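You operate a simulated robot arm through the tools that you are given. There is no shell and no other tool. Be economical: measure what you need, move in short steps, check, and stop when the job is done.

Carry out the task below with a simulated two-armed robot. There is one attempt and no reset: what you move stays moved.

JOB
Unbox the orange switch, hold it steady and click its knob to 1, then 2, then back to 0.
Fine: steady the orange box while the switch comes out; the switch stands on the bench top, the empty box stays upright. Set down upright: orange switch.
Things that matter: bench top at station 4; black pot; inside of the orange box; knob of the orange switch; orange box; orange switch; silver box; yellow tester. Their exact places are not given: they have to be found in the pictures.

It is judged by the outcome, as a careful person would: the job done as asked, and still so three seconds after it is handed in. It fails if anything else is knocked over, pushed out of place, dropped, spilled or broken.

ROBOT AND FRAMES
Two 7-joint arms with two-finger parallel grippers on one trunk, on a base that drives. Base frame: it is fixed to the floor where the robot stands at the start and does not move with it; the origin is under the middle of the robot, x ahead of it, y to its left, z up; the surface under the hand at the start is at about z = 0.78. Units: m, rad, N and s.
The left shoulder is at the start at [0.06, 0.189, 1.203], the right one opposite. With the tool pointing down near the work surface each hand reaches from about 0.1 to 0.62 m from the robot's upright axis, wherever it stands, measured 20 degrees to its own side. Places, roughly: bench top at station 4 [0.6, 0, 0.8]; inside of the orange box [0.5, -0.1, 0.8]; knob of the orange switch [0.5, -0.1, 0.9]. Payload 3.43 kg a hand.
Tool frame (each hand has its own): the origin (TCP) lies between the finger pads and is the grasp point; the fingertips stand 0.03 m ahead of it; z points along the fingers, y is the line along which they close. The gripper opens to 0.094 m. The fingers are 0.028 m wide and 0.01 m thick; the gripper's body (0.05 by 0.096 m) begins 0.055 m behind the TCP.
Orientation is that of the tool frame in the base frame, as [roll, pitch, yaw] about the fixed x, y, z axes, in that order (R = Rz(yaw) Ry(pitch) Rx(roll)). With the fingers straight down and closing along the base's y, the tool's x points along the base's -x, its y along +y and its z along -z.

CONTROLS
- The arms move only by the tool drive_tool. It takes "left_motion", "right_motion" or both (then of equal length, played together; a hand with none holds still); each is one flat list of numbers, 6 for each row, row after row: the shift along the tool's x, y, z in cm, then the turn, a rotation vector about the tool's x, y, z in rad. In form: [dx, dy, dz, rx, ry, rz, dx, dy, dz, rx, ry, rz, ...]. A call has 1 to 10 rows; each row shifts and turns the commanded pose from where the row before left it, along the tool's axes as they then stand. "left_gripper" and "right_gripper" are, for a hand that has rows, the finger opening in cm, from 0 to 9.4, set as the call begins (left out, the last holds). Rows are played at 5 a second. More than 0.05 m and 0.15 rad between two rows, or a gripper value outside its range, and nothing of the call is played. Where a pose cannot be reached the arm comes as near as it can. A force on the tool above 90 N (or 10 N above the force at the start of the call, whichever is more), or a blocked arm, ends the call early, and 0.2 s more pass. Each finger travels about 0.153 m/s and halts on what it meets, pressing with about 22 N; the grip force reading is that of the motor and also rises with nothing between the fingers. The clock runs only during rows and for 0.2 s after the last one: add rows that do not move to give the fingers time. The reply holds the time, the measured pose of the TCP, the force on the tool along the base axes, the opening and the grip force, in the units named above and with some noise, with the torque about the TCP (base axes, N m) and any sound that the robot's microphone picked up.
- Cameras (640 x 400 px; columns grow to the right, rows downward): "scene" is now at [0.004, -0.0176, 1.7406]; the picture's right is [-0.22, -0.97, 0.00], its down [-0.84, 0.19, -0.50] and it looks along [0.49, -0.11, -0.86] (base axes); focal length 276 px, centre (320, 200). "left" rides on the left gripper at [0.076, -0.014, -0.102] in its tool frame; the picture's right is [0.18, 0.98, 0.00], its down [-0.75, 0.14, -0.64] and it looks along [-0.63, 0.12, 0.77] (tool axes); focal length 243 px, centre (320, 200). "right" rides on the right gripper at [0.076, 0.014, -0.103] in its tool frame; the picture's right is [-0.18, 0.98, 0.00], its down [-0.75, -0.14, -0.64] and it looks along [-0.63, -0.12, 0.77] (tool axes); focal length 243 px, centre (320, 200).
- capture(camera): a new picture of that camera. The clock stands still meanwhile.
- move_column(by): slides the trunk up (or, below 0, down) by that many m; the arms and the scene camera ride with it, the base frame stays. It gives what a move gives, with no picture.
- drive_base(legs): drives the robot by 1 to 6 legs, each [ahead, left, turn to the left] in m, m and rad, along the robot's own axes; the way and the turn of a leg run together, so that a leg with both is an arc; at most 1.5 m and 3.142 rad a leg. The arms and the cameras ride along, it lands a little off, and it stops where it bumps. It gives what a move gives.
- aim_head(pan, tilt): turns the head with the scene camera to pan (to the left, within 1.501 rad either way) and tilt (down, from -0.506 to 1.204), counted from straight ahead of the robot. It gives what a move gives.
- locate(camera, pixels): for up to 12 pixels [column, row] of the newest picture of that camera ("zoom" is the newest enlarged one), the place [x, y, z] in the base frame of the surface seen there, good to about 0.002 m. The clock stands still meanwhile.
- close_up(camera, box): a new picture of the part [left, top, right, bottom] of that camera's present view, enlarged. The clock stands still meanwhile.
- hand_in(): hands the job in; it is judged then, once.

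Work in short steps. Measure before you move; look again where a grasp or a placing could have gone wrong, and mend it. You have 80 turns and 70 pictures in all, those below and enlarged ones among them. Open the grippers and draw the arms clear of the work before you hand the job in, unless the task says otherwise; then end with one line.

The tools are called after "Emit:" as a command line: name --argument value ..., lists and objects as JSON in quotes. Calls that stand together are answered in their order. drive_tool: Moves the arms, as the interface text tells. Its arguments: {"type":"object","properties":{"left_motion":{"type":"array"},"left_gripper":{"type":"number"},"right_motion":{"type":"array"},"right_gripper":{"type":"number"}},"required":[]} The other tools are called the same way: move_column (by) slides the trunk up or down; drive_base (legs) drives the base; aim_head (pan, tilt) turns the head that bears the scene camera; capture (camera) takes a picture; locate (camera, pixels) gives the place of the surface under pixels of a picture; close_up (camera, box) takes an enlarged picture of a part of a camera's view; hand_in () hands the job in.

At the start:

```text
clock: 0.0
left_ee_pos: [0.4048, 0.0848, 1.2066]
left_ee_rot: [3.14, 0.0, 3.141]
left_wrist_force: [0.5, 0.3, 0.6]
left_torque: [-0.01, 0.0, -0.02]
left_finger_gap: 0.0937
left_grip_force: 0.1
right_ee_pos: [0.3534, -0.2134, 1.1886]
right_ee_rot: [-3.14, 0.001, -3.141]
right_wrist_force: [-1.0, -0.2, 0.6]
right_torque: [-0.02, -0.01, -0.02]
right_finger_gap: 0.094
right_grip_force: 0.0
trunk travel left (down, up): [-0.875, 0.115]
robot x, y, heading: [0.0003, -0.0002, -0.001]
head pan, tilt: [-0.227, 1.042]
```

scene: 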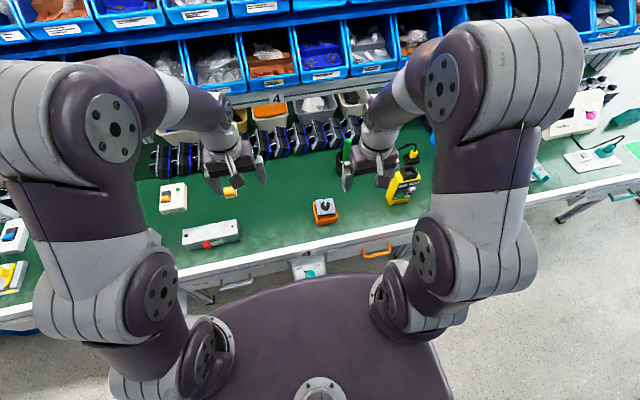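
right: 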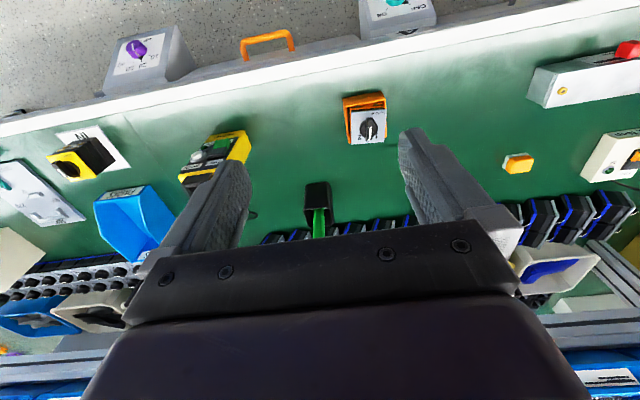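
left: 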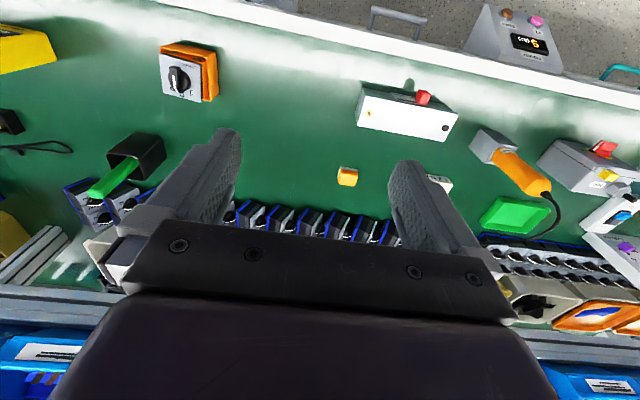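

The orange box with the switch appears at scene (325,210). I take enlarged views for details.

Emit:
close_up --camera "scene" --box '[280, 170, 376, 230]'

Emit:
close_up --camera "right" --box '[312, 70, 424, 160]'

Emit:
close_up --camera "left" --box '[130, 20, 258, 120]'

```text
6.67 times, centred on (328, 200) of scene
```

zoom: 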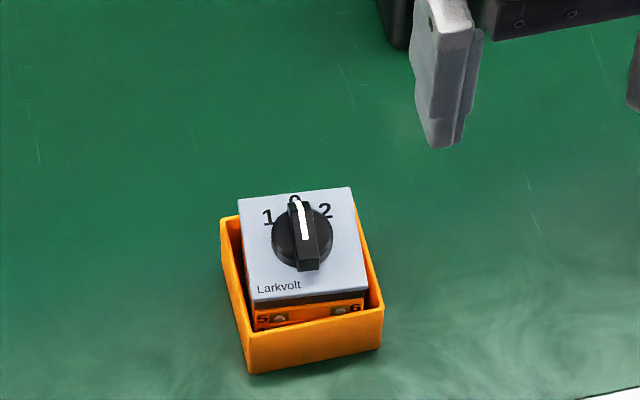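

```text
4.44 times, centred on (368, 115) of right
```

zoom: 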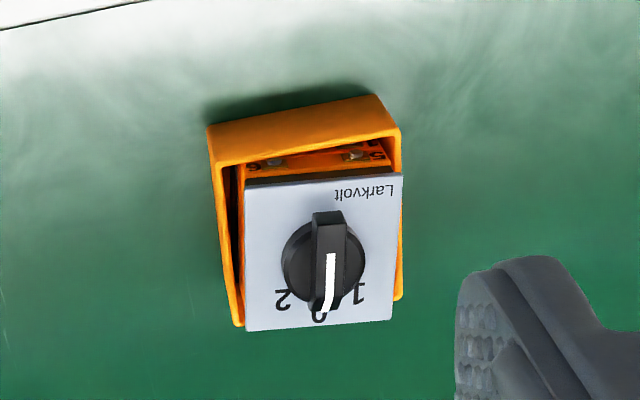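

```text
4.00 times, centred on (194, 70) of left
```

zoom: 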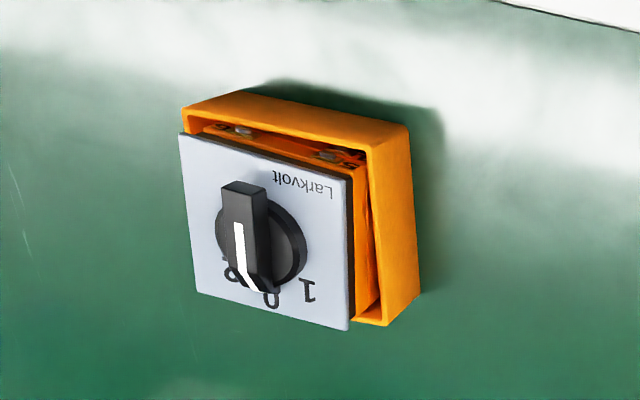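

The newest zoom (left) shows plate corners, rim and knob; I measure them.

Emit:
locate --camera "zoom" --pixels '[[185, 140], [344, 178], [345, 324], [200, 288], [240, 188], [245, 285], [240, 240], [186, 112], [372, 150], [383, 322], [407, 130], [440, 320]]'

Emit:
locate --camera "scene" --pixels '[[325, 207], [317, 204], [332, 201], [335, 212], [322, 215], [318, 222], [337, 219], [300, 215], [345, 180]]'

```text
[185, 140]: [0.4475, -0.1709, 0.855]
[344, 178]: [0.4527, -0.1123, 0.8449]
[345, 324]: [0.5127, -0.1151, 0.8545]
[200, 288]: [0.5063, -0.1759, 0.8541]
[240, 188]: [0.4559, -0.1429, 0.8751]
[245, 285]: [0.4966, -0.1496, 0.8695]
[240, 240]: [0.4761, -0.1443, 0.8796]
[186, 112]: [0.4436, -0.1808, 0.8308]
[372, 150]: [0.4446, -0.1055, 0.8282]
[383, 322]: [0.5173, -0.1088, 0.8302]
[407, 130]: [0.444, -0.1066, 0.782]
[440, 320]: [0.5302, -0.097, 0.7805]
```

```text
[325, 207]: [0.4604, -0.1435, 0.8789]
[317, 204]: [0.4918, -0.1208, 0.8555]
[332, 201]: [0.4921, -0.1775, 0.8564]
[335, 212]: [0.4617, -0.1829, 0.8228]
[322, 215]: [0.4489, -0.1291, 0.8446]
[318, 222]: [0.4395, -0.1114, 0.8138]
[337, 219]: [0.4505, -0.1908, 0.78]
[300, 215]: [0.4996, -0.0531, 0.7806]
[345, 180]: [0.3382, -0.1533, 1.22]
```

Bench is z≈0.78, box top ≈0.83, plate 0.845–0.855, knob to 0.88. Plan: left hand tilted 45° from the front steadies the box, right lifts straight up. First the right hand goes clear to a hover beyond the box.

Emit:
drive_tool --right_motion '[-4.5, 0, 0, 0, 0, 0.044, -4.5, 0, 1.5, 0, 0, 0.043, -4.5, 1, 3, 0, 0, 0, -1.5, 1, 4, 0, 0, 0, 0, 0, 4, 0, 0, 0]'

Emit:
locate --camera "scene" --pixels '[[183, 247], [240, 236], [212, 222], [232, 191], [172, 208], [187, 205], [260, 250], [320, 236], [400, 203], [280, 158], [347, 165], [302, 150]]'

Emit:
capture --camera "scene"

```text
refused: row 3 steps farther than a row can; nothing moved
```

```text
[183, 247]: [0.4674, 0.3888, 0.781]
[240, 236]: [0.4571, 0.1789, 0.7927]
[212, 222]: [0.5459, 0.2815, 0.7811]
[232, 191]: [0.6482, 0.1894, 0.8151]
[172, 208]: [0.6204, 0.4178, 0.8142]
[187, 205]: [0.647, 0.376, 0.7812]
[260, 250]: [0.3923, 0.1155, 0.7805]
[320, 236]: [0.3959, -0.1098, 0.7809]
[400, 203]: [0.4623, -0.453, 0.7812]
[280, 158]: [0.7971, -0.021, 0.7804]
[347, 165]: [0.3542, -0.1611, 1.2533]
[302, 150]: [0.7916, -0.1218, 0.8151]
```

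```text
63 pictures are left
```

scene: 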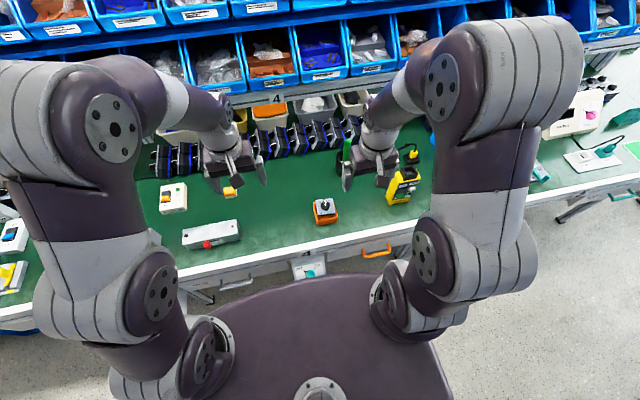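

Free bench around (0.5, 0.0). Resending right hover with smaller steps.

Emit:
drive_tool --right_motion '[-4.5, 0, 0, 0, 0, 0.044, -4.5, 0, 1.5, 0, 0, 0.043, -4, 1, 2, 0, 0, 0, -1.5, 1, 4, 0, 0, 0, 0, 0, 3, 0, 0, 0]'

```text
clock: 1.2
left_ee_pos: [0.4048, 0.0859, 1.2056]
left_ee_rot: [3.141, -0.001, -3.14]
left_wrist_force: [-0.3, 0.0, -0.7]
left_torque: [0.01, -0.04, 0.01]
left_finger_gap: 0.0938
left_grip_force: 0.0
right_ee_pos: [0.4986, -0.2017, 1.0844]
right_ee_rot: [3.14, 0.001, 3.053]
right_wrist_force: [0.4, 0.7, 0.6]
right_torque: [0.01, -0.02, -0.03]
right_finger_gap: 0.0942
right_grip_force: 0.0
trunk travel left (down, up): [-0.875, 0.115]
robot x, y, heading: [0.0035, 0.0001, -0.001]
head pan, tilt: [-0.227, 1.042]
```

Left hand: descend in front, yaw -5°, then pitch forward 45°.

Emit:
drive_tool --left_motion '[2, -2, 4, 0, 0, 0.044, 2, -2, 4, 0, 0, 0.043, 2, -2, 4, 0, 0, 0, 1, -2, 4, 0, 0, 0, 0, 0, 0, 0, -0.131, 0, 0, 0, 0, 0, -0.131, 0, 0, 0, 0, 0, -0.131, 0, 0, 0, 0, 0, -0.131, 0, 0, 0, 0, 0, -0.131, 0, 0, 0, 0, 0, -0.13, 0]' --left_gripper 9.4

Emit:
capture --camera "scene"

```text
clock: 3.4
left_ee_pos: [0.3394, 0.003, 1.0534]
left_ee_rot: [-3.108, 0.807, 3.086]
left_wrist_force: [0.7, 0.2, 0.5]
left_torque: [-0.01, 0.02, -0.04]
left_finger_gap: 0.094
left_grip_force: 0.0
right_ee_pos: [0.4995, -0.2023, 1.084]
right_ee_rot: [3.14, 0.0, 3.056]
right_wrist_force: [-0.3, -0.2, 0.4]
right_torque: [-0.01, 0.04, 0.03]
right_finger_gap: 0.0943
right_grip_force: 0.0
trunk travel left (down, up): [-0.875, 0.115]
robot x, y, heading: [0.0003, 0.0011, -0.003]
head pan, tilt: [-0.227, 1.042]
```

```text
62 pictures are left
```

scene: 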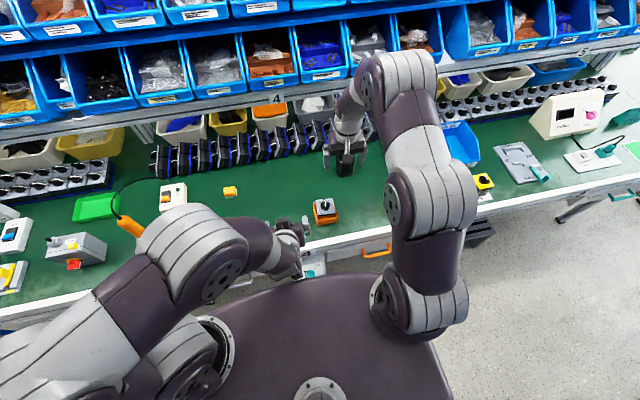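

Left tilted as planned. I take a close-up of the box from the scene camera to fix the box yaw and centre.

Emit:
close_up --camera "scene" --box '[301, 187, 349, 229]'

```text
9.52 times, centred on (325, 208) of scene
```

zoom: 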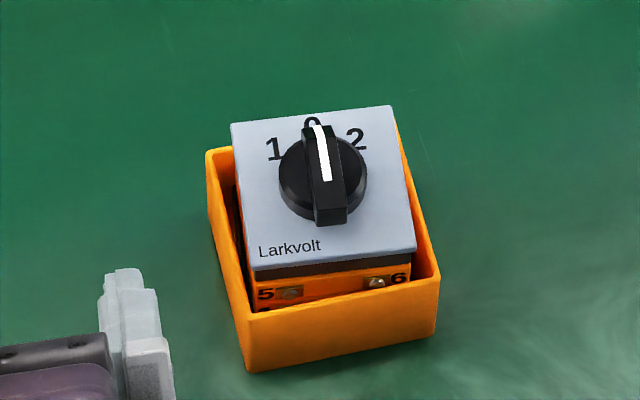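

Emit:
locate --camera "zoom" --pixels '[[236, 127], [387, 110], [412, 244], [256, 262], [210, 153], [248, 315], [436, 282], [248, 362], [433, 335], [310, 212], [345, 208], [312, 305]]'

```text
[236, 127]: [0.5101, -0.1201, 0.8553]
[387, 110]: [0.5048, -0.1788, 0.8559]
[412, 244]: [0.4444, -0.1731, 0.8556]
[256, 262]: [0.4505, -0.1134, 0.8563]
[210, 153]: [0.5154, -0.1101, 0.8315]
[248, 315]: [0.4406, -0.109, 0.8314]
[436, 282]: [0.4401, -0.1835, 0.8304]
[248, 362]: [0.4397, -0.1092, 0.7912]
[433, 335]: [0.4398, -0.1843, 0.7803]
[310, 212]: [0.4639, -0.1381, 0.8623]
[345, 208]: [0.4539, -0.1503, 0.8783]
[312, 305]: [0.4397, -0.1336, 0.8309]
```

Box yaw ≈0, centre (0.478,-0.146); switch yaw ≈-5°, same centre. I square the left hand to the box and bring it to the pre-grasp in front.

Emit:
drive_tool --left_motion '[0, 0, 0, -0.057, 0, -0.057, 1.56, -2.48, 2.71, 0, 0, 0, 1.56, -2.48, 2.71, 0, 0, 0, 1.56, -2.48, 2.71, 0, 0, 0, 1.56, -2.48, 2.71, 0, 0, 0, 1.56, -2.48, 2.71, 0, 0, 0, 1.56, -2.48, 2.71, 0, 0, 0, 0, 0, 0, 0, 0, 0]'

Emit:
close_up --camera "scene" --box '[240, 140, 400, 290]'

Emit:
capture --camera "left"

```text
clock: 5.4
left_ee_pos: [0.4031, -0.1541, 0.8909]
left_ee_rot: [-3.056, 0.814, -3.053]
left_wrist_force: [0.5, 0.1, 0.0]
left_torque: [-0.03, 0.04, 0.02]
left_finger_gap: 0.0939
left_grip_force: 0.0
right_ee_pos: [0.4981, -0.2012, 1.0852]
right_ee_rot: [3.141, 0.001, 3.056]
right_wrist_force: [-0.6, 0.2, -0.2]
right_torque: [0.01, -0.01, -0.01]
right_finger_gap: 0.094
right_grip_force: 0.1
trunk travel left (down, up): [-0.875, 0.115]
robot x, y, heading: [0.0025, -0.0022, -0.0]
head pan, tilt: [-0.227, 1.042]
stopped in row 8 (left hand): the arm was blocked; the commanded pose is now the measured one
```

```text
2.67 times, centred on (320, 215) of scene
```

zoom: 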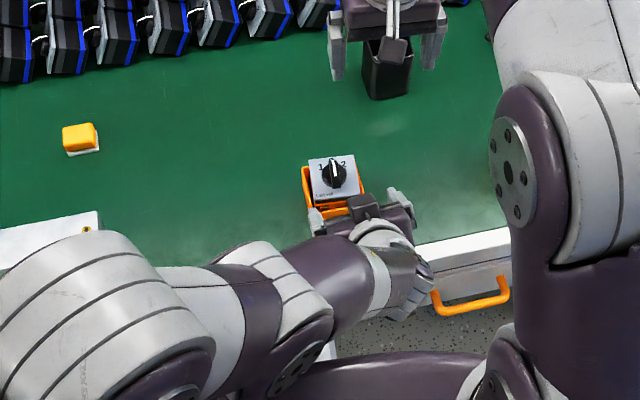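

```text
59 pictures are left
```

left: 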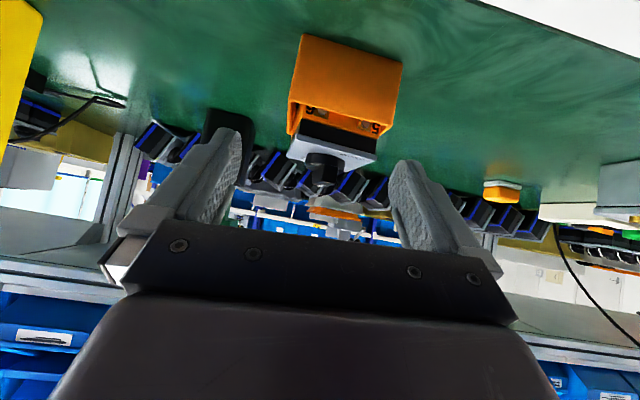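

The left arm was blocked by its wrist posture. I raise it and shift the base right and slightly back so the box lies centrally ahead.

Emit:
drive_tool --left_motion '[-2.8, 0, -2.8, 0, 0, 0, -3, 0, -3, 0, 0, 0, 0, 0, 0, 0, 0, 0]'

Emit:
drive_base --legs '[[-0.06, 0, 0], [0, -0.15, 0]]'

Emit:
aim_head --pan 0.0 --tilt 0.95

Emit:
capture --camera "scene"

```text
clock: 6.2
left_ee_pos: [0.3977, -0.1501, 0.9723]
left_ee_rot: [-3.061, 0.814, -3.06]
left_wrist_force: [-0.1, -0.2, -0.6]
left_torque: [-0.03, 0.02, 0.02]
left_finger_gap: 0.0939
left_grip_force: 0.1
right_ee_pos: [0.4968, -0.2027, 1.0844]
right_ee_rot: [3.14, 0.0, 3.056]
right_wrist_force: [-0.1, 0.6, 0.2]
right_torque: [0.05, -0.02, 0.0]
right_finger_gap: 0.0941
right_grip_force: 0.1
trunk travel left (down, up): [-0.875, 0.115]
robot x, y, heading: [-0.0019, 0.0004, -0.006]
head pan, tilt: [-0.227, 1.042]
```

```text
clock: 8.1
left_ee_pos: [0.3364, -0.2996, 0.9709]
left_ee_rot: [-3.057, 0.813, -3.06]
left_wrist_force: [0.1, -0.3, -0.3]
left_torque: [0.01, 0.0, -0.04]
left_finger_gap: 0.0941
left_grip_force: 0.0
right_ee_pos: [0.4377, -0.3522, 1.0844]
right_ee_rot: [-3.14, 0.001, 3.052]
right_wrist_force: [-0.9, 0.2, 0.2]
right_torque: [-0.05, -0.01, 0.04]
right_finger_gap: 0.0941
right_grip_force: 0.0
trunk travel left (down, up): [-0.875, 0.115]
robot x, y, heading: [-0.0589, -0.1497, -0.005]
head pan, tilt: [-0.227, 1.042]
```

```text
clock: 8.9
left_ee_pos: [0.3368, -0.3027, 0.9718]
left_ee_rot: [-3.062, 0.814, -3.064]
left_wrist_force: [0.4, 0.1, -0.6]
left_torque: [0.01, -0.04, 0.0]
left_finger_gap: 0.0941
left_grip_force: 0.1
right_ee_pos: [0.4378, -0.3542, 1.0845]
right_ee_rot: [3.14, 0.0, 3.053]
right_wrist_force: [0.4, -0.3, 0.3]
right_torque: [0.0, -0.03, -0.02]
right_finger_gap: 0.094
right_grip_force: 0.0
trunk travel left (down, up): [-0.875, 0.115]
robot x, y, heading: [-0.0595, -0.1509, -0.007]
head pan, tilt: [0.0, 0.949]
```

```text
58 pictures are left
```

scene: 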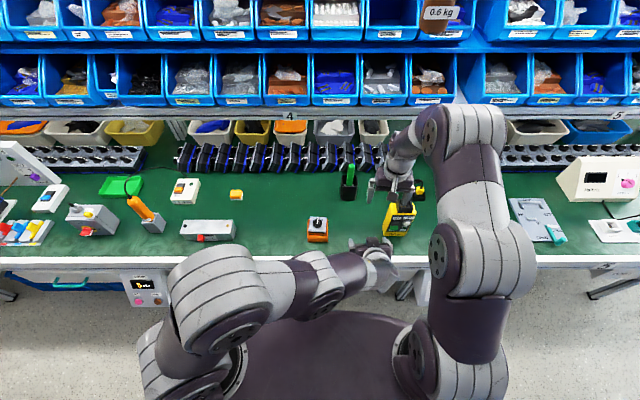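

Now the left hand is reoriented exactly and moved to the pre-grasp in front of the box.

Emit:
drive_tool --left_motion '[0, 0, 0, -0.0235, 0.031, 0.0543, 0.69, 3.14, 2.05, 0, 0, 0, 0.69, 3.14, 2.05, 0, 0, 0, 0.69, 3.14, 2.05, 0, 0, 0, 0.69, 3.14, 2.05, 0, 0, 0, 0.69, 3.14, 2.05, 0, 0, 0, 0, 0, 0, 0, 0, 0]'

Emit:
capture --camera "left"

Emit:
close_up --camera "scene" --box '[270, 190, 366, 260]'

```text
clock: 10.5
left_ee_pos: [0.3859, -0.1455, 0.8741]
left_ee_rot: [-3.139, 0.784, 3.141]
left_wrist_force: [0.0, 0.3, -0.4]
left_torque: [0.0, -0.02, 0.0]
left_finger_gap: 0.0939
left_grip_force: 0.0
right_ee_pos: [0.4367, -0.3538, 1.0848]
right_ee_rot: [3.139, 0.0, 3.052]
right_wrist_force: [0.3, -0.1, -0.2]
right_torque: [0.03, -0.01, 0.01]
right_finger_gap: 0.0939
right_grip_force: 0.0
trunk travel left (down, up): [-0.875, 0.115]
robot x, y, heading: [-0.0561, -0.147, -0.003]
head pan, tilt: [0.0, 0.949]
```

```text
57 pictures are left
```

left: 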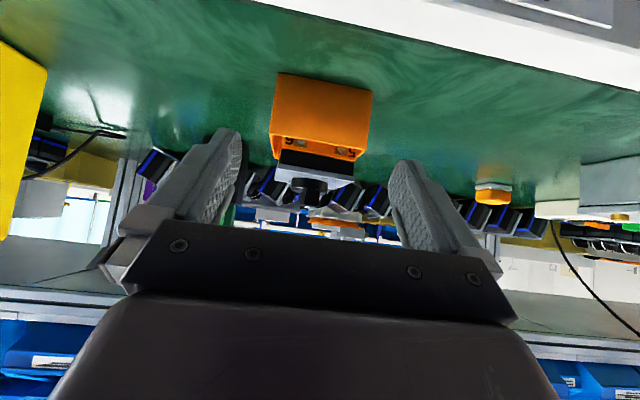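

```text
5.71 times, centred on (318, 225) of scene
```

zoom: 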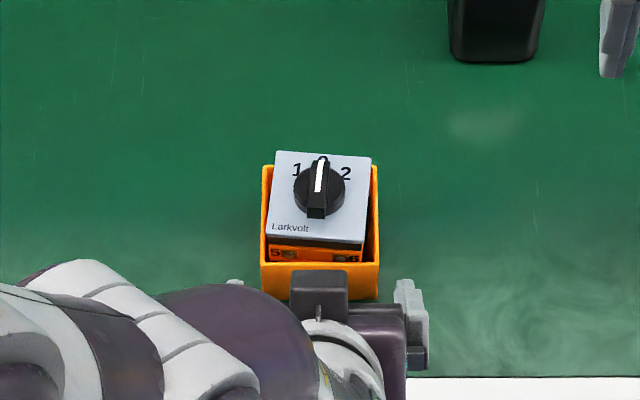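

Pose is exact. I verify the box edges in the base frame from the scene zoom before advancing.

Emit:
locate --camera "zoom" --pixels '[[264, 168], [376, 168], [264, 262], [377, 265], [278, 153], [369, 159], [362, 240], [270, 228], [235, 285], [405, 290]]'

```text
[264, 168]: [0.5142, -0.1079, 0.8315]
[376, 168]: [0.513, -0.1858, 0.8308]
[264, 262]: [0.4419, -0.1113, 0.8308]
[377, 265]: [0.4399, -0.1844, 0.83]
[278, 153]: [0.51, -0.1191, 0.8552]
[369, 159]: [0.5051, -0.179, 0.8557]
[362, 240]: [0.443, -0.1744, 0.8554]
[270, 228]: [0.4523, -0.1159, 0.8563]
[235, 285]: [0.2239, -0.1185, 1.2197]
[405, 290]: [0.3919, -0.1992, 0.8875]
```

Box centre y≈-0.147. Advance along the fingers 8 cm.

Emit:
drive_tool --left_motion '[0, -0.13, 2.5, 0, 0, 0, 0, 0, 2.5, 0, 0, 0, 0, 0, 2, 0, 0, 0, 0, 0, 1, 0, 0, 0, 0, 0, 0, 0, 0, 0]'

Emit:
capture --camera "left"

```text
clock: 11.7
left_ee_pos: [0.4418, -0.1444, 0.8189]
left_ee_rot: [-3.139, 0.785, -3.141]
left_wrist_force: [0.1, -0.4, 0.0]
left_torque: [-0.02, -0.03, -0.03]
left_finger_gap: 0.0941
left_grip_force: 0.1
right_ee_pos: [0.4363, -0.3527, 1.084]
right_ee_rot: [-3.14, 0.0, 3.051]
right_wrist_force: [0.9, -0.2, -1.0]
right_torque: [-0.02, -0.02, -0.01]
right_finger_gap: 0.0939
right_grip_force: 0.0
trunk travel left (down, up): [-0.875, 0.115]
robot x, y, heading: [-0.0617, -0.1503, -0.002]
head pan, tilt: [0.0, 0.949]
```

```text
55 pictures are left
```

left: 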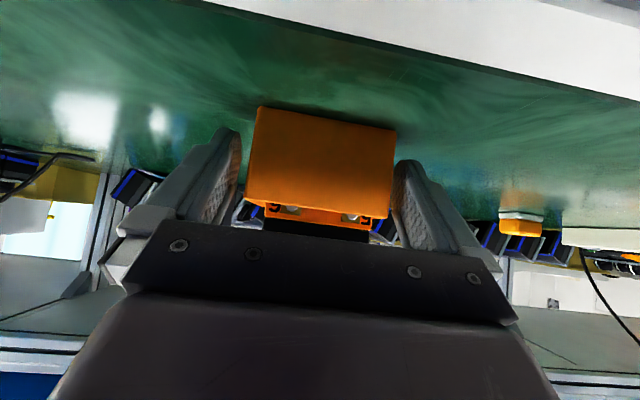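

The box sits centred between the fingers; close them on it.

Emit:
drive_tool --left_motion '[0, 0, 0, 0, 0, 0, 0, 0, 0, 0, 0, 0, 0, 0, 0, 0, 0, 0]' --left_gripper 7.0

Emit:
close_up --camera "scene" --box '[270, 190, 366, 260]'

```text
clock: 12.5
left_ee_pos: [0.4421, -0.1453, 0.8187]
left_ee_rot: [-3.139, 0.786, 3.141]
left_wrist_force: [-1.5, 0.9, 0.5]
left_torque: [-0.06, -0.03, 0.03]
left_finger_gap: 0.0811
left_grip_force: 21.2
right_ee_pos: [0.4375, -0.3538, 1.085]
right_ee_rot: [-3.141, -0.001, 3.053]
right_wrist_force: [-0.5, 0.3, -0.9]
right_torque: [-0.01, 0.01, -0.01]
right_finger_gap: 0.0942
right_grip_force: 0.1
trunk travel left (down, up): [-0.875, 0.115]
robot x, y, heading: [-0.0593, -0.1492, -0.006]
head pan, tilt: [0.0, 0.949]
```

```text
5.71 times, centred on (318, 225) of scene
```

zoom: 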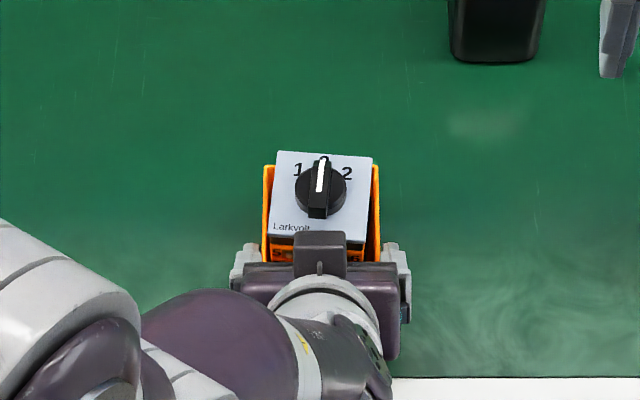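

Box is gripped (gap 0.081, 21 N). Re-measure the plate for the right hand's grasp.

Emit:
locate --camera "zoom" --pixels '[[280, 154], [370, 160], [362, 236], [275, 218], [272, 170], [376, 172], [318, 212], [321, 165], [310, 190], [331, 190]]'

```text
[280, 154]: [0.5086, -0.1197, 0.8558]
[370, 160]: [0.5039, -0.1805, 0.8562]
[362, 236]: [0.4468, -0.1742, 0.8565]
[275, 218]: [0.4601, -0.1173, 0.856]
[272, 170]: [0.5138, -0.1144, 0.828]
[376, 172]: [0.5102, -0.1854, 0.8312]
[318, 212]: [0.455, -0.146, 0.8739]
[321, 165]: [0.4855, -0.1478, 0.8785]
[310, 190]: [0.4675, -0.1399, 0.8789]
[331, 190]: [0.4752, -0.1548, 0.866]
```

Check the height of the left hand's upper parts near the right hand's path.

Emit:
locate --camera "zoom" --pixels '[[320, 236], [320, 255], [320, 272], [260, 266], [380, 266], [320, 300], [300, 340], [200, 320]]'

```text
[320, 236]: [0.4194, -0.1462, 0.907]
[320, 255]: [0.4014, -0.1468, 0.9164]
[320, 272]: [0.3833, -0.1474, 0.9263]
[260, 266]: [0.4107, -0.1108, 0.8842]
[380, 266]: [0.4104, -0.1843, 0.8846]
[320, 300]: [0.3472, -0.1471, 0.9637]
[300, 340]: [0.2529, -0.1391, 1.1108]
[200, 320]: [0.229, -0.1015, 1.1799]
```

Clear by enough. Right hand: lateral over the switch, then down to hover z≈0.93.

Emit:
drive_tool --right_motion '[-0.43, 4.18, 0, 0, 0, 0, -0.43, 4.18, 0, 0, 0, 0, -0.43, 4.18, 0, 0, 0, 0, -0.43, 4.18, 0, 0, 0, 0, -0.43, 4.18, 0, 0, 0, 0, 0, 0, 4, 0, 0, 0, 0, 0, 4, 0, 0, 0, 0, 0, 4, 0, 0, 0, 0, 0, 3.5, 0, 0, 0, 0, 0, 0, 0, 0, 0]' --right_gripper 8.4

Emit:
capture --camera "right"

Emit:
close_up --camera "scene" --box '[260, 150, 380, 250]'

```text
clock: 14.7
left_ee_pos: [0.4423, -0.144, 0.8177]
left_ee_rot: [-3.14, 0.784, -3.141]
left_wrist_force: [0.5, -0.3, 0.8]
left_torque: [-0.03, -0.05, -0.01]
left_finger_gap: 0.0816
left_grip_force: 21.8
right_ee_pos: [0.4778, -0.1455, 0.9303]
right_ee_rot: [-3.14, -0.001, 3.053]
right_wrist_force: [-0.1, -0.2, 0.3]
right_torque: [-0.02, 0.01, 0.01]
right_finger_gap: 0.0841
right_grip_force: 0.1
trunk travel left (down, up): [-0.875, 0.115]
robot x, y, heading: [-0.062, -0.1514, -0.006]
head pan, tilt: [0.0, 0.949]
```

```text
53 pictures are left
```

right: 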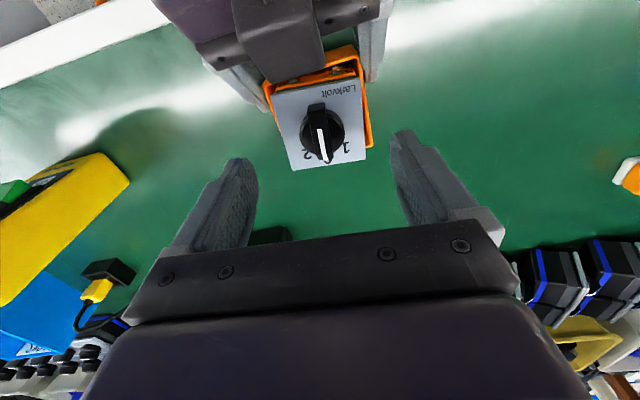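

```text
4.00 times, centred on (320, 200) of scene
```

zoom: 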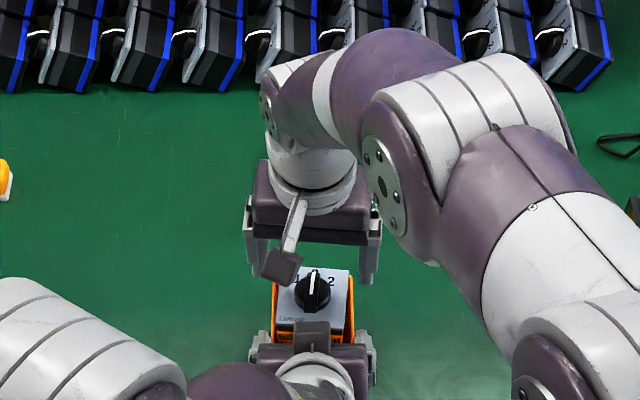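

Aligned above the switch. Descend to z≈0.868 so tips end just above the box rim.

Emit:
drive_tool --right_motion '[0, -0.1, 2.5, 0, 0, 0, 0, 0, 2.0, 0, 0, 0, 0, 0, 1.2, 0, 0, 0, 0, 0, 0.5, 0, 0, 0, 0, 0, 0, 0, 0, 0]' --right_gripper 8.0

Emit:
capture --camera "right"

Emit:
close_up --camera "scene" --box '[270, 180, 366, 260]'

```text
clock: 15.9
left_ee_pos: [0.4418, -0.1461, 0.8183]
left_ee_rot: [-3.14, 0.786, -3.141]
left_wrist_force: [-0.8, 0.1, 0.8]
left_torque: [0.03, 0.0, 0.02]
left_finger_gap: 0.0814
left_grip_force: 22.2
right_ee_pos: [0.4764, -0.1477, 0.8678]
right_ee_rot: [-3.142, 0.0, 3.055]
right_wrist_force: [0.5, 0.3, -0.3]
right_torque: [-0.02, -0.02, 0.0]
right_finger_gap: 0.08
right_grip_force: 0.1
trunk travel left (down, up): [-0.875, 0.115]
robot x, y, heading: [-0.0607, -0.1506, -0.001]
head pan, tilt: [0.0, 0.949]
```

```text
51 pictures are left
```

right: 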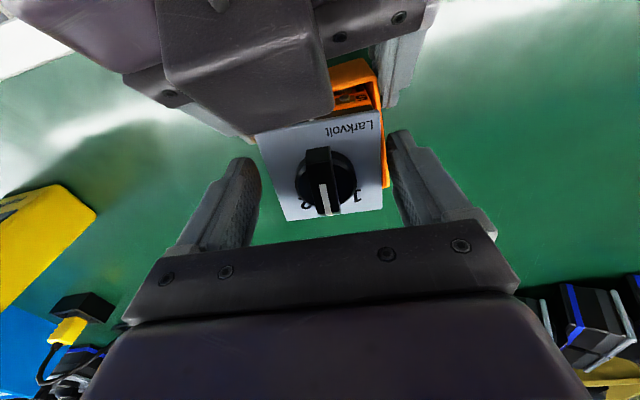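

```text
5.00 times, centred on (318, 220) of scene
```

zoom: 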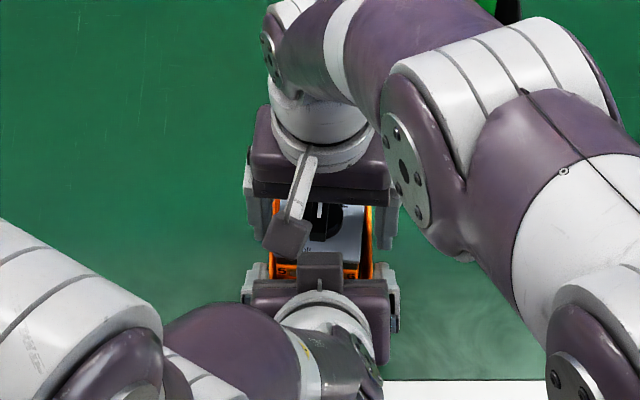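

Good centring. Close the right gripper on the plate.

Emit:
drive_tool --right_motion '[0, 0, 0, 0, 0, 0, 0, 0, 0, 0, 0, 0, 0, 0, 0, 0, 0, 0]' --right_gripper 4.5

Emit:
capture --camera "right"

```text
clock: 16.7
left_ee_pos: [0.4426, -0.1455, 0.819]
left_ee_rot: [-3.141, 0.786, 3.14]
left_wrist_force: [0.1, -6.9, -1.5]
left_torque: [0.05, 0.02, -0.49]
left_finger_gap: 0.0813
left_grip_force: 21.7
right_ee_pos: [0.4778, -0.1476, 0.8686]
right_ee_rot: [3.14, -0.001, 3.052]
right_wrist_force: [-0.1, 7.6, 0.6]
right_torque: [0.32, 0.0, 0.2]
right_finger_gap: 0.0635
right_grip_force: 22.1
trunk travel left (down, up): [-0.875, 0.115]
robot x, y, heading: [-0.0606, -0.1503, -0.006]
head pan, tilt: [0.0, 0.949]
```

```text
49 pictures are left
```

right: 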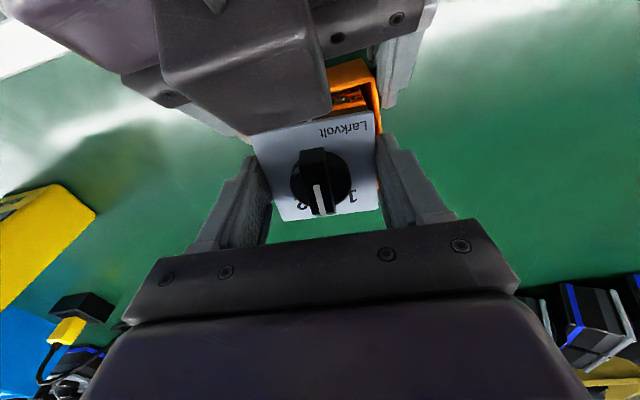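

Plate gripped (gap 0.0635); a 7 N side force suggests ~1 mm offset, so I ease +y and lift slowly.

Emit:
drive_tool --right_motion '[0, 0.15, 0, 0, 0, 0, 0, 0, -0.5, 0, 0, 0, 0, 0, -0.5, 0, 0, 0, 0, 0, -0.5, 0, 0, 0]'

```text
clock: 17.7
left_ee_pos: [0.4429, -0.1449, 0.818]
left_ee_rot: [-3.14, 0.785, 3.141]
left_wrist_force: [0.9, -6.4, 2.1]
left_torque: [-0.03, -0.14, -0.41]
left_finger_gap: 0.0812
left_grip_force: 22.3
right_ee_pos: [0.4779, -0.1471, 0.8823]
right_ee_rot: [3.141, 0.002, 3.052]
right_wrist_force: [0.0, 6.4, -3.8]
right_torque: [0.42, 0.1, 0.16]
right_finger_gap: 0.0637
right_grip_force: 22.1
trunk travel left (down, up): [-0.875, 0.115]
robot x, y, heading: [-0.0613, -0.1511, 0.003]
head pan, tilt: [0.0, 0.949]
```

Lifting with little vertical force. Ease a bit more and continue up.

Emit:
drive_tool --right_motion '[0, 0.2, -0.5, 0, 0, 0, 0, 0, -1, 0, 0, 0, 0, 0, -1, 0, 0, 0, 0, 0, -1, 0, 0, 0, 0, 0, 0, 0, 0, 0]'

Emit:
capture --camera "right"

Emit:
close_up --camera "scene" --box '[270, 180, 366, 260]'

```text
clock: 18.9
left_ee_pos: [0.4415, -0.1448, 0.8189]
left_ee_rot: [-3.14, 0.787, 3.14]
left_wrist_force: [0.6, 0.9, 3.3]
left_torque: [0.01, 0.0, 0.0]
left_finger_gap: 0.0817
left_grip_force: 21.7
right_ee_pos: [0.478, -0.1459, 0.9175]
right_ee_rot: [3.141, 0.001, 3.053]
right_wrist_force: [0.2, 0.5, -2.6]
right_torque: [-0.03, 0.0, 0.0]
right_finger_gap: 0.0637
right_grip_force: 22.0
trunk travel left (down, up): [-0.875, 0.115]
robot x, y, heading: [-0.062, -0.1499, -0.004]
head pan, tilt: [0.0, 0.949]
```

```text
48 pictures are left
```

right: 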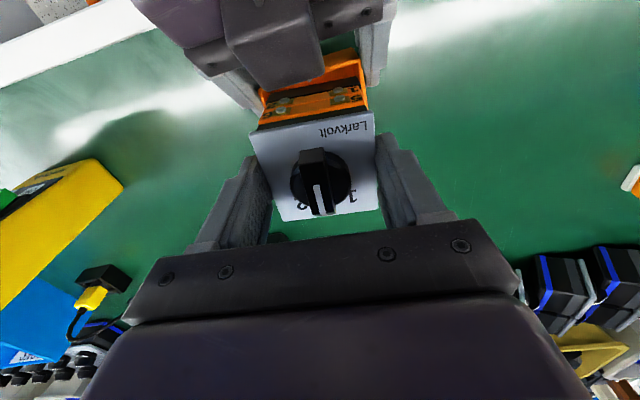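

```text
5.00 times, centred on (318, 220) of scene
```

zoom: 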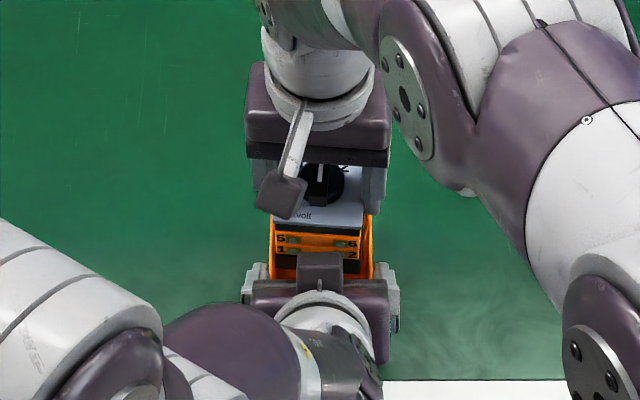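

Switch is coming freely (~2.6 N). Lift further out of the box.

Emit:
drive_tool --right_motion '[0, 0, -2, 0, 0, 0, 0, 0, -2, 0, 0, 0, 0, 0, -2, 0, 0, 0, 0, 0, -2, 0, 0, 0, 0, 0, -2, 0, 0, 0, 0, 0, 0, 0, 0, 0]'

Emit:
capture --camera "scene"

Emit:
capture --camera "left"

```text
clock: 20.3
left_ee_pos: [0.4416, -0.1444, 0.8179]
left_ee_rot: [-3.14, 0.784, 3.14]
left_wrist_force: [-0.8, 0.1, 1.9]
left_torque: [-0.02, 0.03, -0.02]
left_finger_gap: 0.0813
left_grip_force: 22.1
right_ee_pos: [0.4766, -0.146, 1.0184]
right_ee_rot: [-3.141, 0.0, 3.052]
right_wrist_force: [0.2, 0.2, -2.3]
right_torque: [-0.03, -0.02, 0.01]
right_finger_gap: 0.0636
right_grip_force: 21.8
trunk travel left (down, up): [-0.875, 0.115]
robot x, y, heading: [-0.061, -0.1485, -0.006]
head pan, tilt: [0.0, 0.949]
```

```text
46 pictures are left
```

scene: 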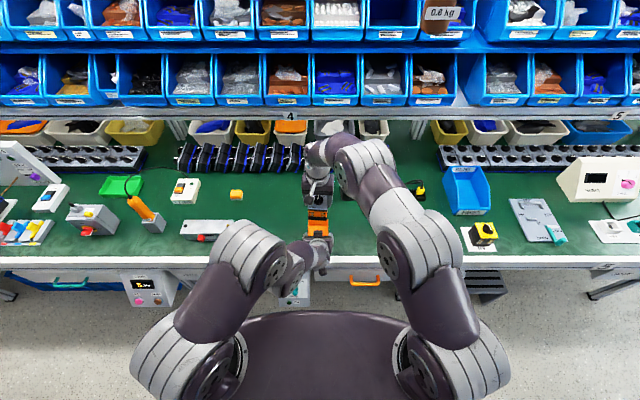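

```text
45 pictures are left
```

left: 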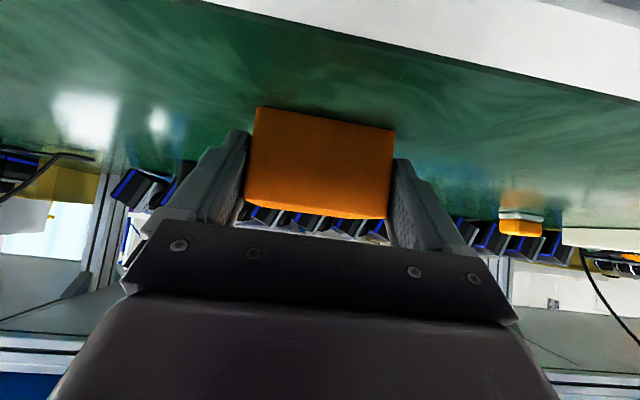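

Box is empty and upright, switch held at height. Release the box and back the left hand off.

Emit:
drive_tool --left_motion '[0, 0, 0, 0, 0, 0, 0, 0, 0, 0, 0, 0, 0, 0, -2, 0, 0, 0, 0, 0, -3, 0, 0, 0, 0, 0, -3, 0, 0, 0, 0, 0, -2, 0, 0, 0]' --left_gripper 9.4

Emit:
close_up --camera "scene" --box '[270, 170, 366, 260]'

```text
clock: 21.7
left_ee_pos: [0.372, -0.145, 0.8893]
left_ee_rot: [-3.14, 0.784, 3.142]
left_wrist_force: [-0.1, -0.5, -0.3]
left_torque: [-0.01, -0.04, -0.02]
left_finger_gap: 0.0939
left_grip_force: 0.0
right_ee_pos: [0.4766, -0.1468, 1.0179]
right_ee_rot: [3.141, 0.0, 3.051]
right_wrist_force: [-0.1, -0.4, -1.8]
right_torque: [0.02, 0.03, -0.02]
right_finger_gap: 0.0636
right_grip_force: 21.4
trunk travel left (down, up): [-0.875, 0.115]
robot x, y, heading: [-0.0592, -0.151, -0.003]
head pan, tilt: [0.0, 0.949]
```

```text
4.44 times, centred on (318, 215) of scene
```

zoom: 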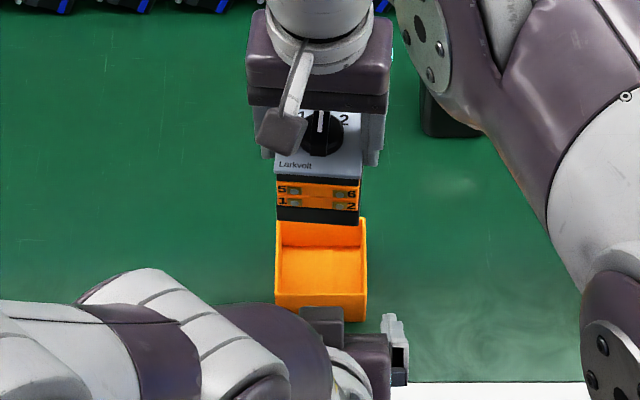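

Emit:
locate --camera "zoom" --pixels '[[280, 172], [357, 174], [280, 217], [355, 220], [318, 220], [318, 208], [318, 195], [320, 162], [277, 296], [366, 297], [278, 225], [363, 225]]'

Emit:
drive_base --legs '[[0, 0.15, 0]]'

Emit:
capture --camera "scene"

```text
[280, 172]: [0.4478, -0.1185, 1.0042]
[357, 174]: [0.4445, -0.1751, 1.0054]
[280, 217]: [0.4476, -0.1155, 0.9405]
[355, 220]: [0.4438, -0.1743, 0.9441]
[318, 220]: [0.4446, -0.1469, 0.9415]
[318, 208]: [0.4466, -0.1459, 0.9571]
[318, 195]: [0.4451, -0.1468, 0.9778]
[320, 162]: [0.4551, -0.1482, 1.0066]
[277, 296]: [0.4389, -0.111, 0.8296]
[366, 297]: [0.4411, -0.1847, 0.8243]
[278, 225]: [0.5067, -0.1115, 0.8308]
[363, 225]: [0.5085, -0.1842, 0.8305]
```

```text
clock: 23.1
left_ee_pos: [0.3732, 0.0025, 0.8891]
left_ee_rot: [-3.141, 0.785, 3.139]
left_wrist_force: [0.1, 0.0, 0.8]
left_torque: [0.0, -0.01, 0.0]
left_finger_gap: 0.0942
left_grip_force: 0.1
right_ee_pos: [0.477, 0.003, 1.0177]
right_ee_rot: [3.14, 0.001, 3.052]
right_wrist_force: [0.0, -0.6, -2.1]
right_torque: [0.03, 0.03, 0.02]
right_finger_gap: 0.0635
right_grip_force: 22.1
trunk travel left (down, up): [-0.875, 0.115]
robot x, y, heading: [-0.0613, -0.0017, -0.004]
head pan, tilt: [0.0, 0.949]
```

```text
43 pictures are left
```

scene: 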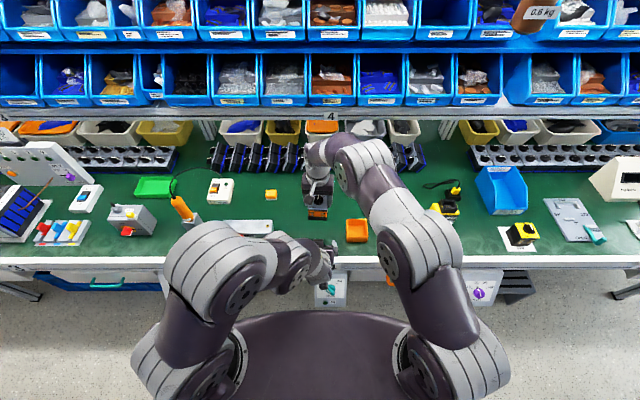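

Body bottom is ≈0.078 m below the TCP. Straighten yaw and lower to ~1.5 cm above the bench.

Emit:
drive_tool --right_motion '[0, 0, 3, 0, 0, -0.045, 0, 0, 4, 0, 0, -0.044, 0, 0, 4, 0, 0, 0, 0, 0, 2.5, 0, 0, 0, 0, 0, 0.8, 0, 0, 0, 0, 0, 0, 0, 0, 0]'

Emit:
close_up --camera "scene" --box '[270, 170, 390, 260]'

```text
clock: 24.5
left_ee_pos: [0.3725, 0.0045, 0.8883]
left_ee_rot: [-3.139, 0.786, 3.141]
left_wrist_force: [0.1, -0.4, -0.1]
left_torque: [0.02, 0.04, 0.02]
left_finger_gap: 0.0939
left_grip_force: 0.0
right_ee_pos: [0.4768, 0.0025, 0.873]
right_ee_rot: [-3.141, -0.001, -3.142]
right_wrist_force: [-0.8, 0.5, -2.6]
right_torque: [0.01, 0.0, 0.02]
right_finger_gap: 0.0637
right_grip_force: 22.4
trunk travel left (down, up): [-0.875, 0.115]
robot x, y, heading: [-0.0601, -0.0017, 0.004]
head pan, tilt: [0.0, 0.949]
```

```text
4.44 times, centred on (330, 215) of scene
```

zoom: 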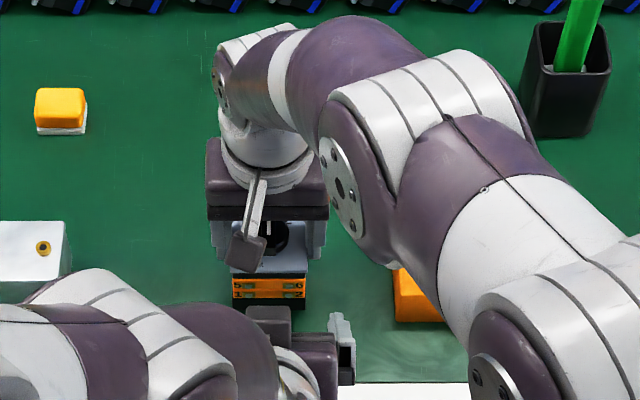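

Lower gently until contact.

Emit:
drive_tool --right_motion '[0, 0, 0.4, 0, 0, 0, 0, 0, 0.3, 0, 0, 0, 0, 0, 0.3, 0, 0, 0, 0, 0, 0.2, 0, 0, 0, 0, 0, 0, 0, 0, 0]'

```text
clock: 25.7
left_ee_pos: [0.3721, 0.004, 0.8884]
left_ee_rot: [-3.141, 0.787, 3.141]
left_wrist_force: [-0.3, 0.2, 0.9]
left_torque: [0.02, 0.01, 0.0]
left_finger_gap: 0.0942
left_grip_force: 0.1
right_ee_pos: [0.4783, 0.0043, 0.8633]
right_ee_rot: [-3.14, 0.001, 3.141]
right_wrist_force: [1.0, -0.3, 3.2]
right_torque: [-0.16, -0.06, 0.02]
right_finger_gap: 0.0634
right_grip_force: 22.3
trunk travel left (down, up): [-0.875, 0.115]
robot x, y, heading: [-0.0591, -0.0001, -0.003]
head pan, tilt: [0.0, 0.949]
```

Contact at z≈0.863. Bring the left hand in to clamp the switch body.

Emit:
drive_tool --left_motion '[-0.3, 0, 3, 0, 0, 0, 0, 0, 3, 0, 0, 0, 0, 0, 2.5, 0, 0, 0, 0, 0, 1.8, 0, 0, 0, 0, 0, 0, 0, 0, 0]' --left_gripper 9.0

Emit:
capture --camera "left"

```text
clock: 26.9
left_ee_pos: [0.448, 0.0027, 0.8195]
left_ee_rot: [-3.14, 0.784, -3.141]
left_wrist_force: [-0.6, -0.5, 0.0]
left_torque: [0.0, 0.01, -0.04]
left_finger_gap: 0.09
left_grip_force: 0.1
right_ee_pos: [0.4774, 0.0042, 0.8635]
right_ee_rot: [-3.14, 0.003, 3.141]
right_wrist_force: [-0.8, 0.3, 4.0]
right_torque: [-0.21, 0.01, -0.05]
right_finger_gap: 0.0636
right_grip_force: 22.6
trunk travel left (down, up): [-0.875, 0.115]
robot x, y, heading: [-0.0582, 0.0007, 0.002]
head pan, tilt: [0.0, 0.949]
```

```text
41 pictures are left
```

left: 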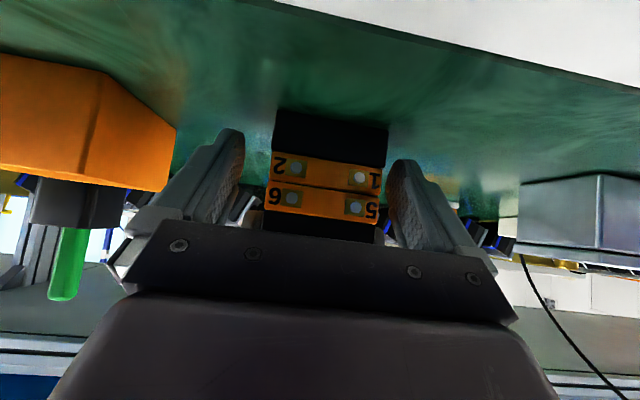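

Switch seems ~3 mm toward +y of the finger centre; I shift and close the left hand on the body.

Emit:
drive_tool --left_motion '[0, 0.25, 0, 0, 0, 0, 0, 0, 0, 0, 0, 0, 0, 0, 0, 0, 0, 0, 0, 0, 0, 0, 0, 0]' --left_gripper 4.5

Emit:
capture --camera "left"

```text
clock: 27.9
left_ee_pos: [0.4469, 0.005, 0.8179]
left_ee_rot: [-3.14, 0.785, 3.141]
left_wrist_force: [-4.4, 3.1, 8.3]
left_torque: [-0.14, -0.11, 0.1]
left_finger_gap: 0.0679
left_grip_force: 21.7
right_ee_pos: [0.477, 0.0042, 0.8643]
right_ee_rot: [3.141, 0.001, -3.141]
right_wrist_force: [3.0, -6.3, -2.6]
right_torque: [-0.25, -0.28, 0.07]
right_finger_gap: 0.0634
right_grip_force: 22.0
trunk travel left (down, up): [-0.875, 0.115]
robot x, y, heading: [-0.0571, -0.0058, -0.003]
head pan, tilt: [0.0, 0.949]
```

```text
40 pictures are left
```

left: 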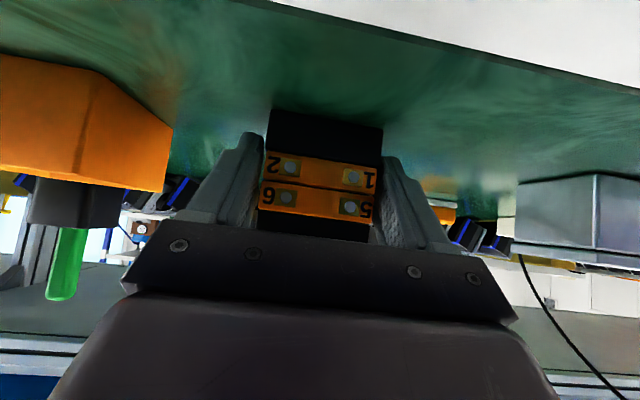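

Both hold. Open the right gripper and raise it.

Emit:
drive_tool --right_motion '[0, 0, 0, 0, 0, 0, 0, 0, 0, 0, 0, 0, 0, 0, -3, 0, 0, 0, 0, 0, -4, 0, 0, 0, 0, 0, -3, 0, 0, 0]' --right_gripper 8.2

Emit:
capture --camera "right"

Emit:
close_up --camera "scene" --box '[270, 180, 390, 260]'

```text
clock: 29.1
left_ee_pos: [0.4479, 0.0047, 0.8176]
left_ee_rot: [-3.139, 0.785, -3.142]
left_wrist_force: [-0.8, -1.7, 5.5]
left_torque: [0.01, 0.0, -0.01]
left_finger_gap: 0.0681
left_grip_force: 22.2
right_ee_pos: [0.4768, 0.0037, 0.9638]
right_ee_rot: [-3.14, 0.001, -3.14]
right_wrist_force: [0.1, -0.9, -0.4]
right_torque: [-0.01, -0.02, 0.03]
right_finger_gap: 0.0819
right_grip_force: 0.1
trunk travel left (down, up): [-0.875, 0.115]
robot x, y, heading: [-0.0598, 0.0033, -0.007]
head pan, tilt: [0.0, 0.949]
```

```text
39 pictures are left
```

right: 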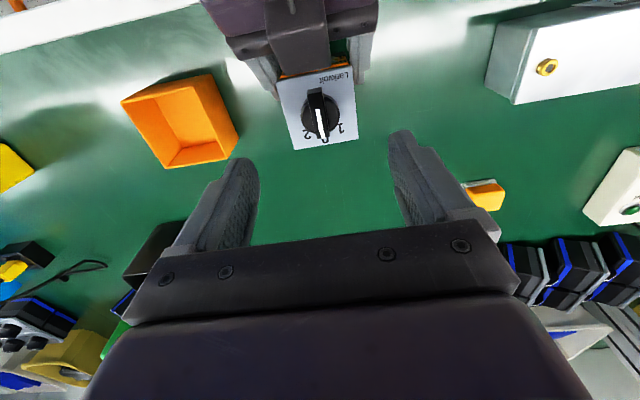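

```text
5.00 times, centred on (330, 220) of scene
```

zoom: 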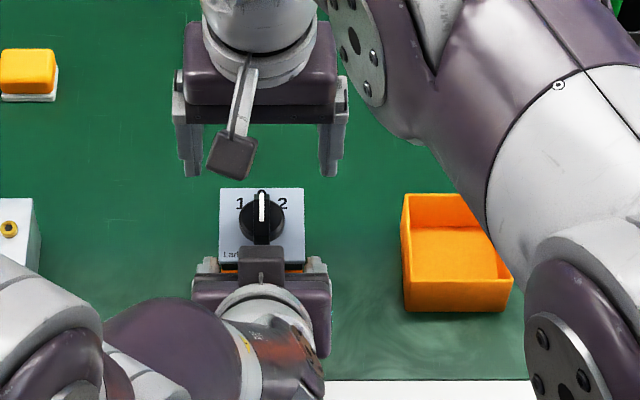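

Switch is upright and held. Measure plate corners and knob.

Emit:
locate --camera "zoom" --pixels '[[222, 191], [301, 191], [301, 260], [222, 250], [262, 193], [262, 215], [262, 238], [256, 238], [268, 238], [243, 220], [282, 220], [240, 204]]'

Emit:
close_up --camera "right" --box '[260, 50, 388, 160]'

```text
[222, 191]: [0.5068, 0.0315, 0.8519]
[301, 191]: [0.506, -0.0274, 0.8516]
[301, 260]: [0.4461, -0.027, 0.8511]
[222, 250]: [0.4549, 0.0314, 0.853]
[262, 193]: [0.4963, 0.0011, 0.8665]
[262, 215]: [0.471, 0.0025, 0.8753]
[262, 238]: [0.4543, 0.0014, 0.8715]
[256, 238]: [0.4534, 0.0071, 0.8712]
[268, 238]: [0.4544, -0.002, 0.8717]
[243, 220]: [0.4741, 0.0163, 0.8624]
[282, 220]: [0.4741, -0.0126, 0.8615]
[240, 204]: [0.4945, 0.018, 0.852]
```

```text
3.64 times, centred on (324, 105) of right
```

zoom: 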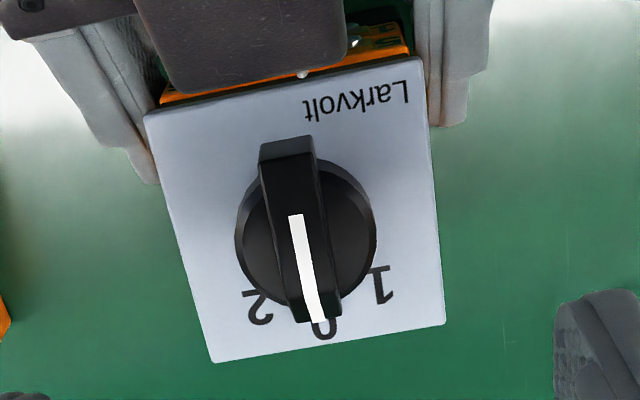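

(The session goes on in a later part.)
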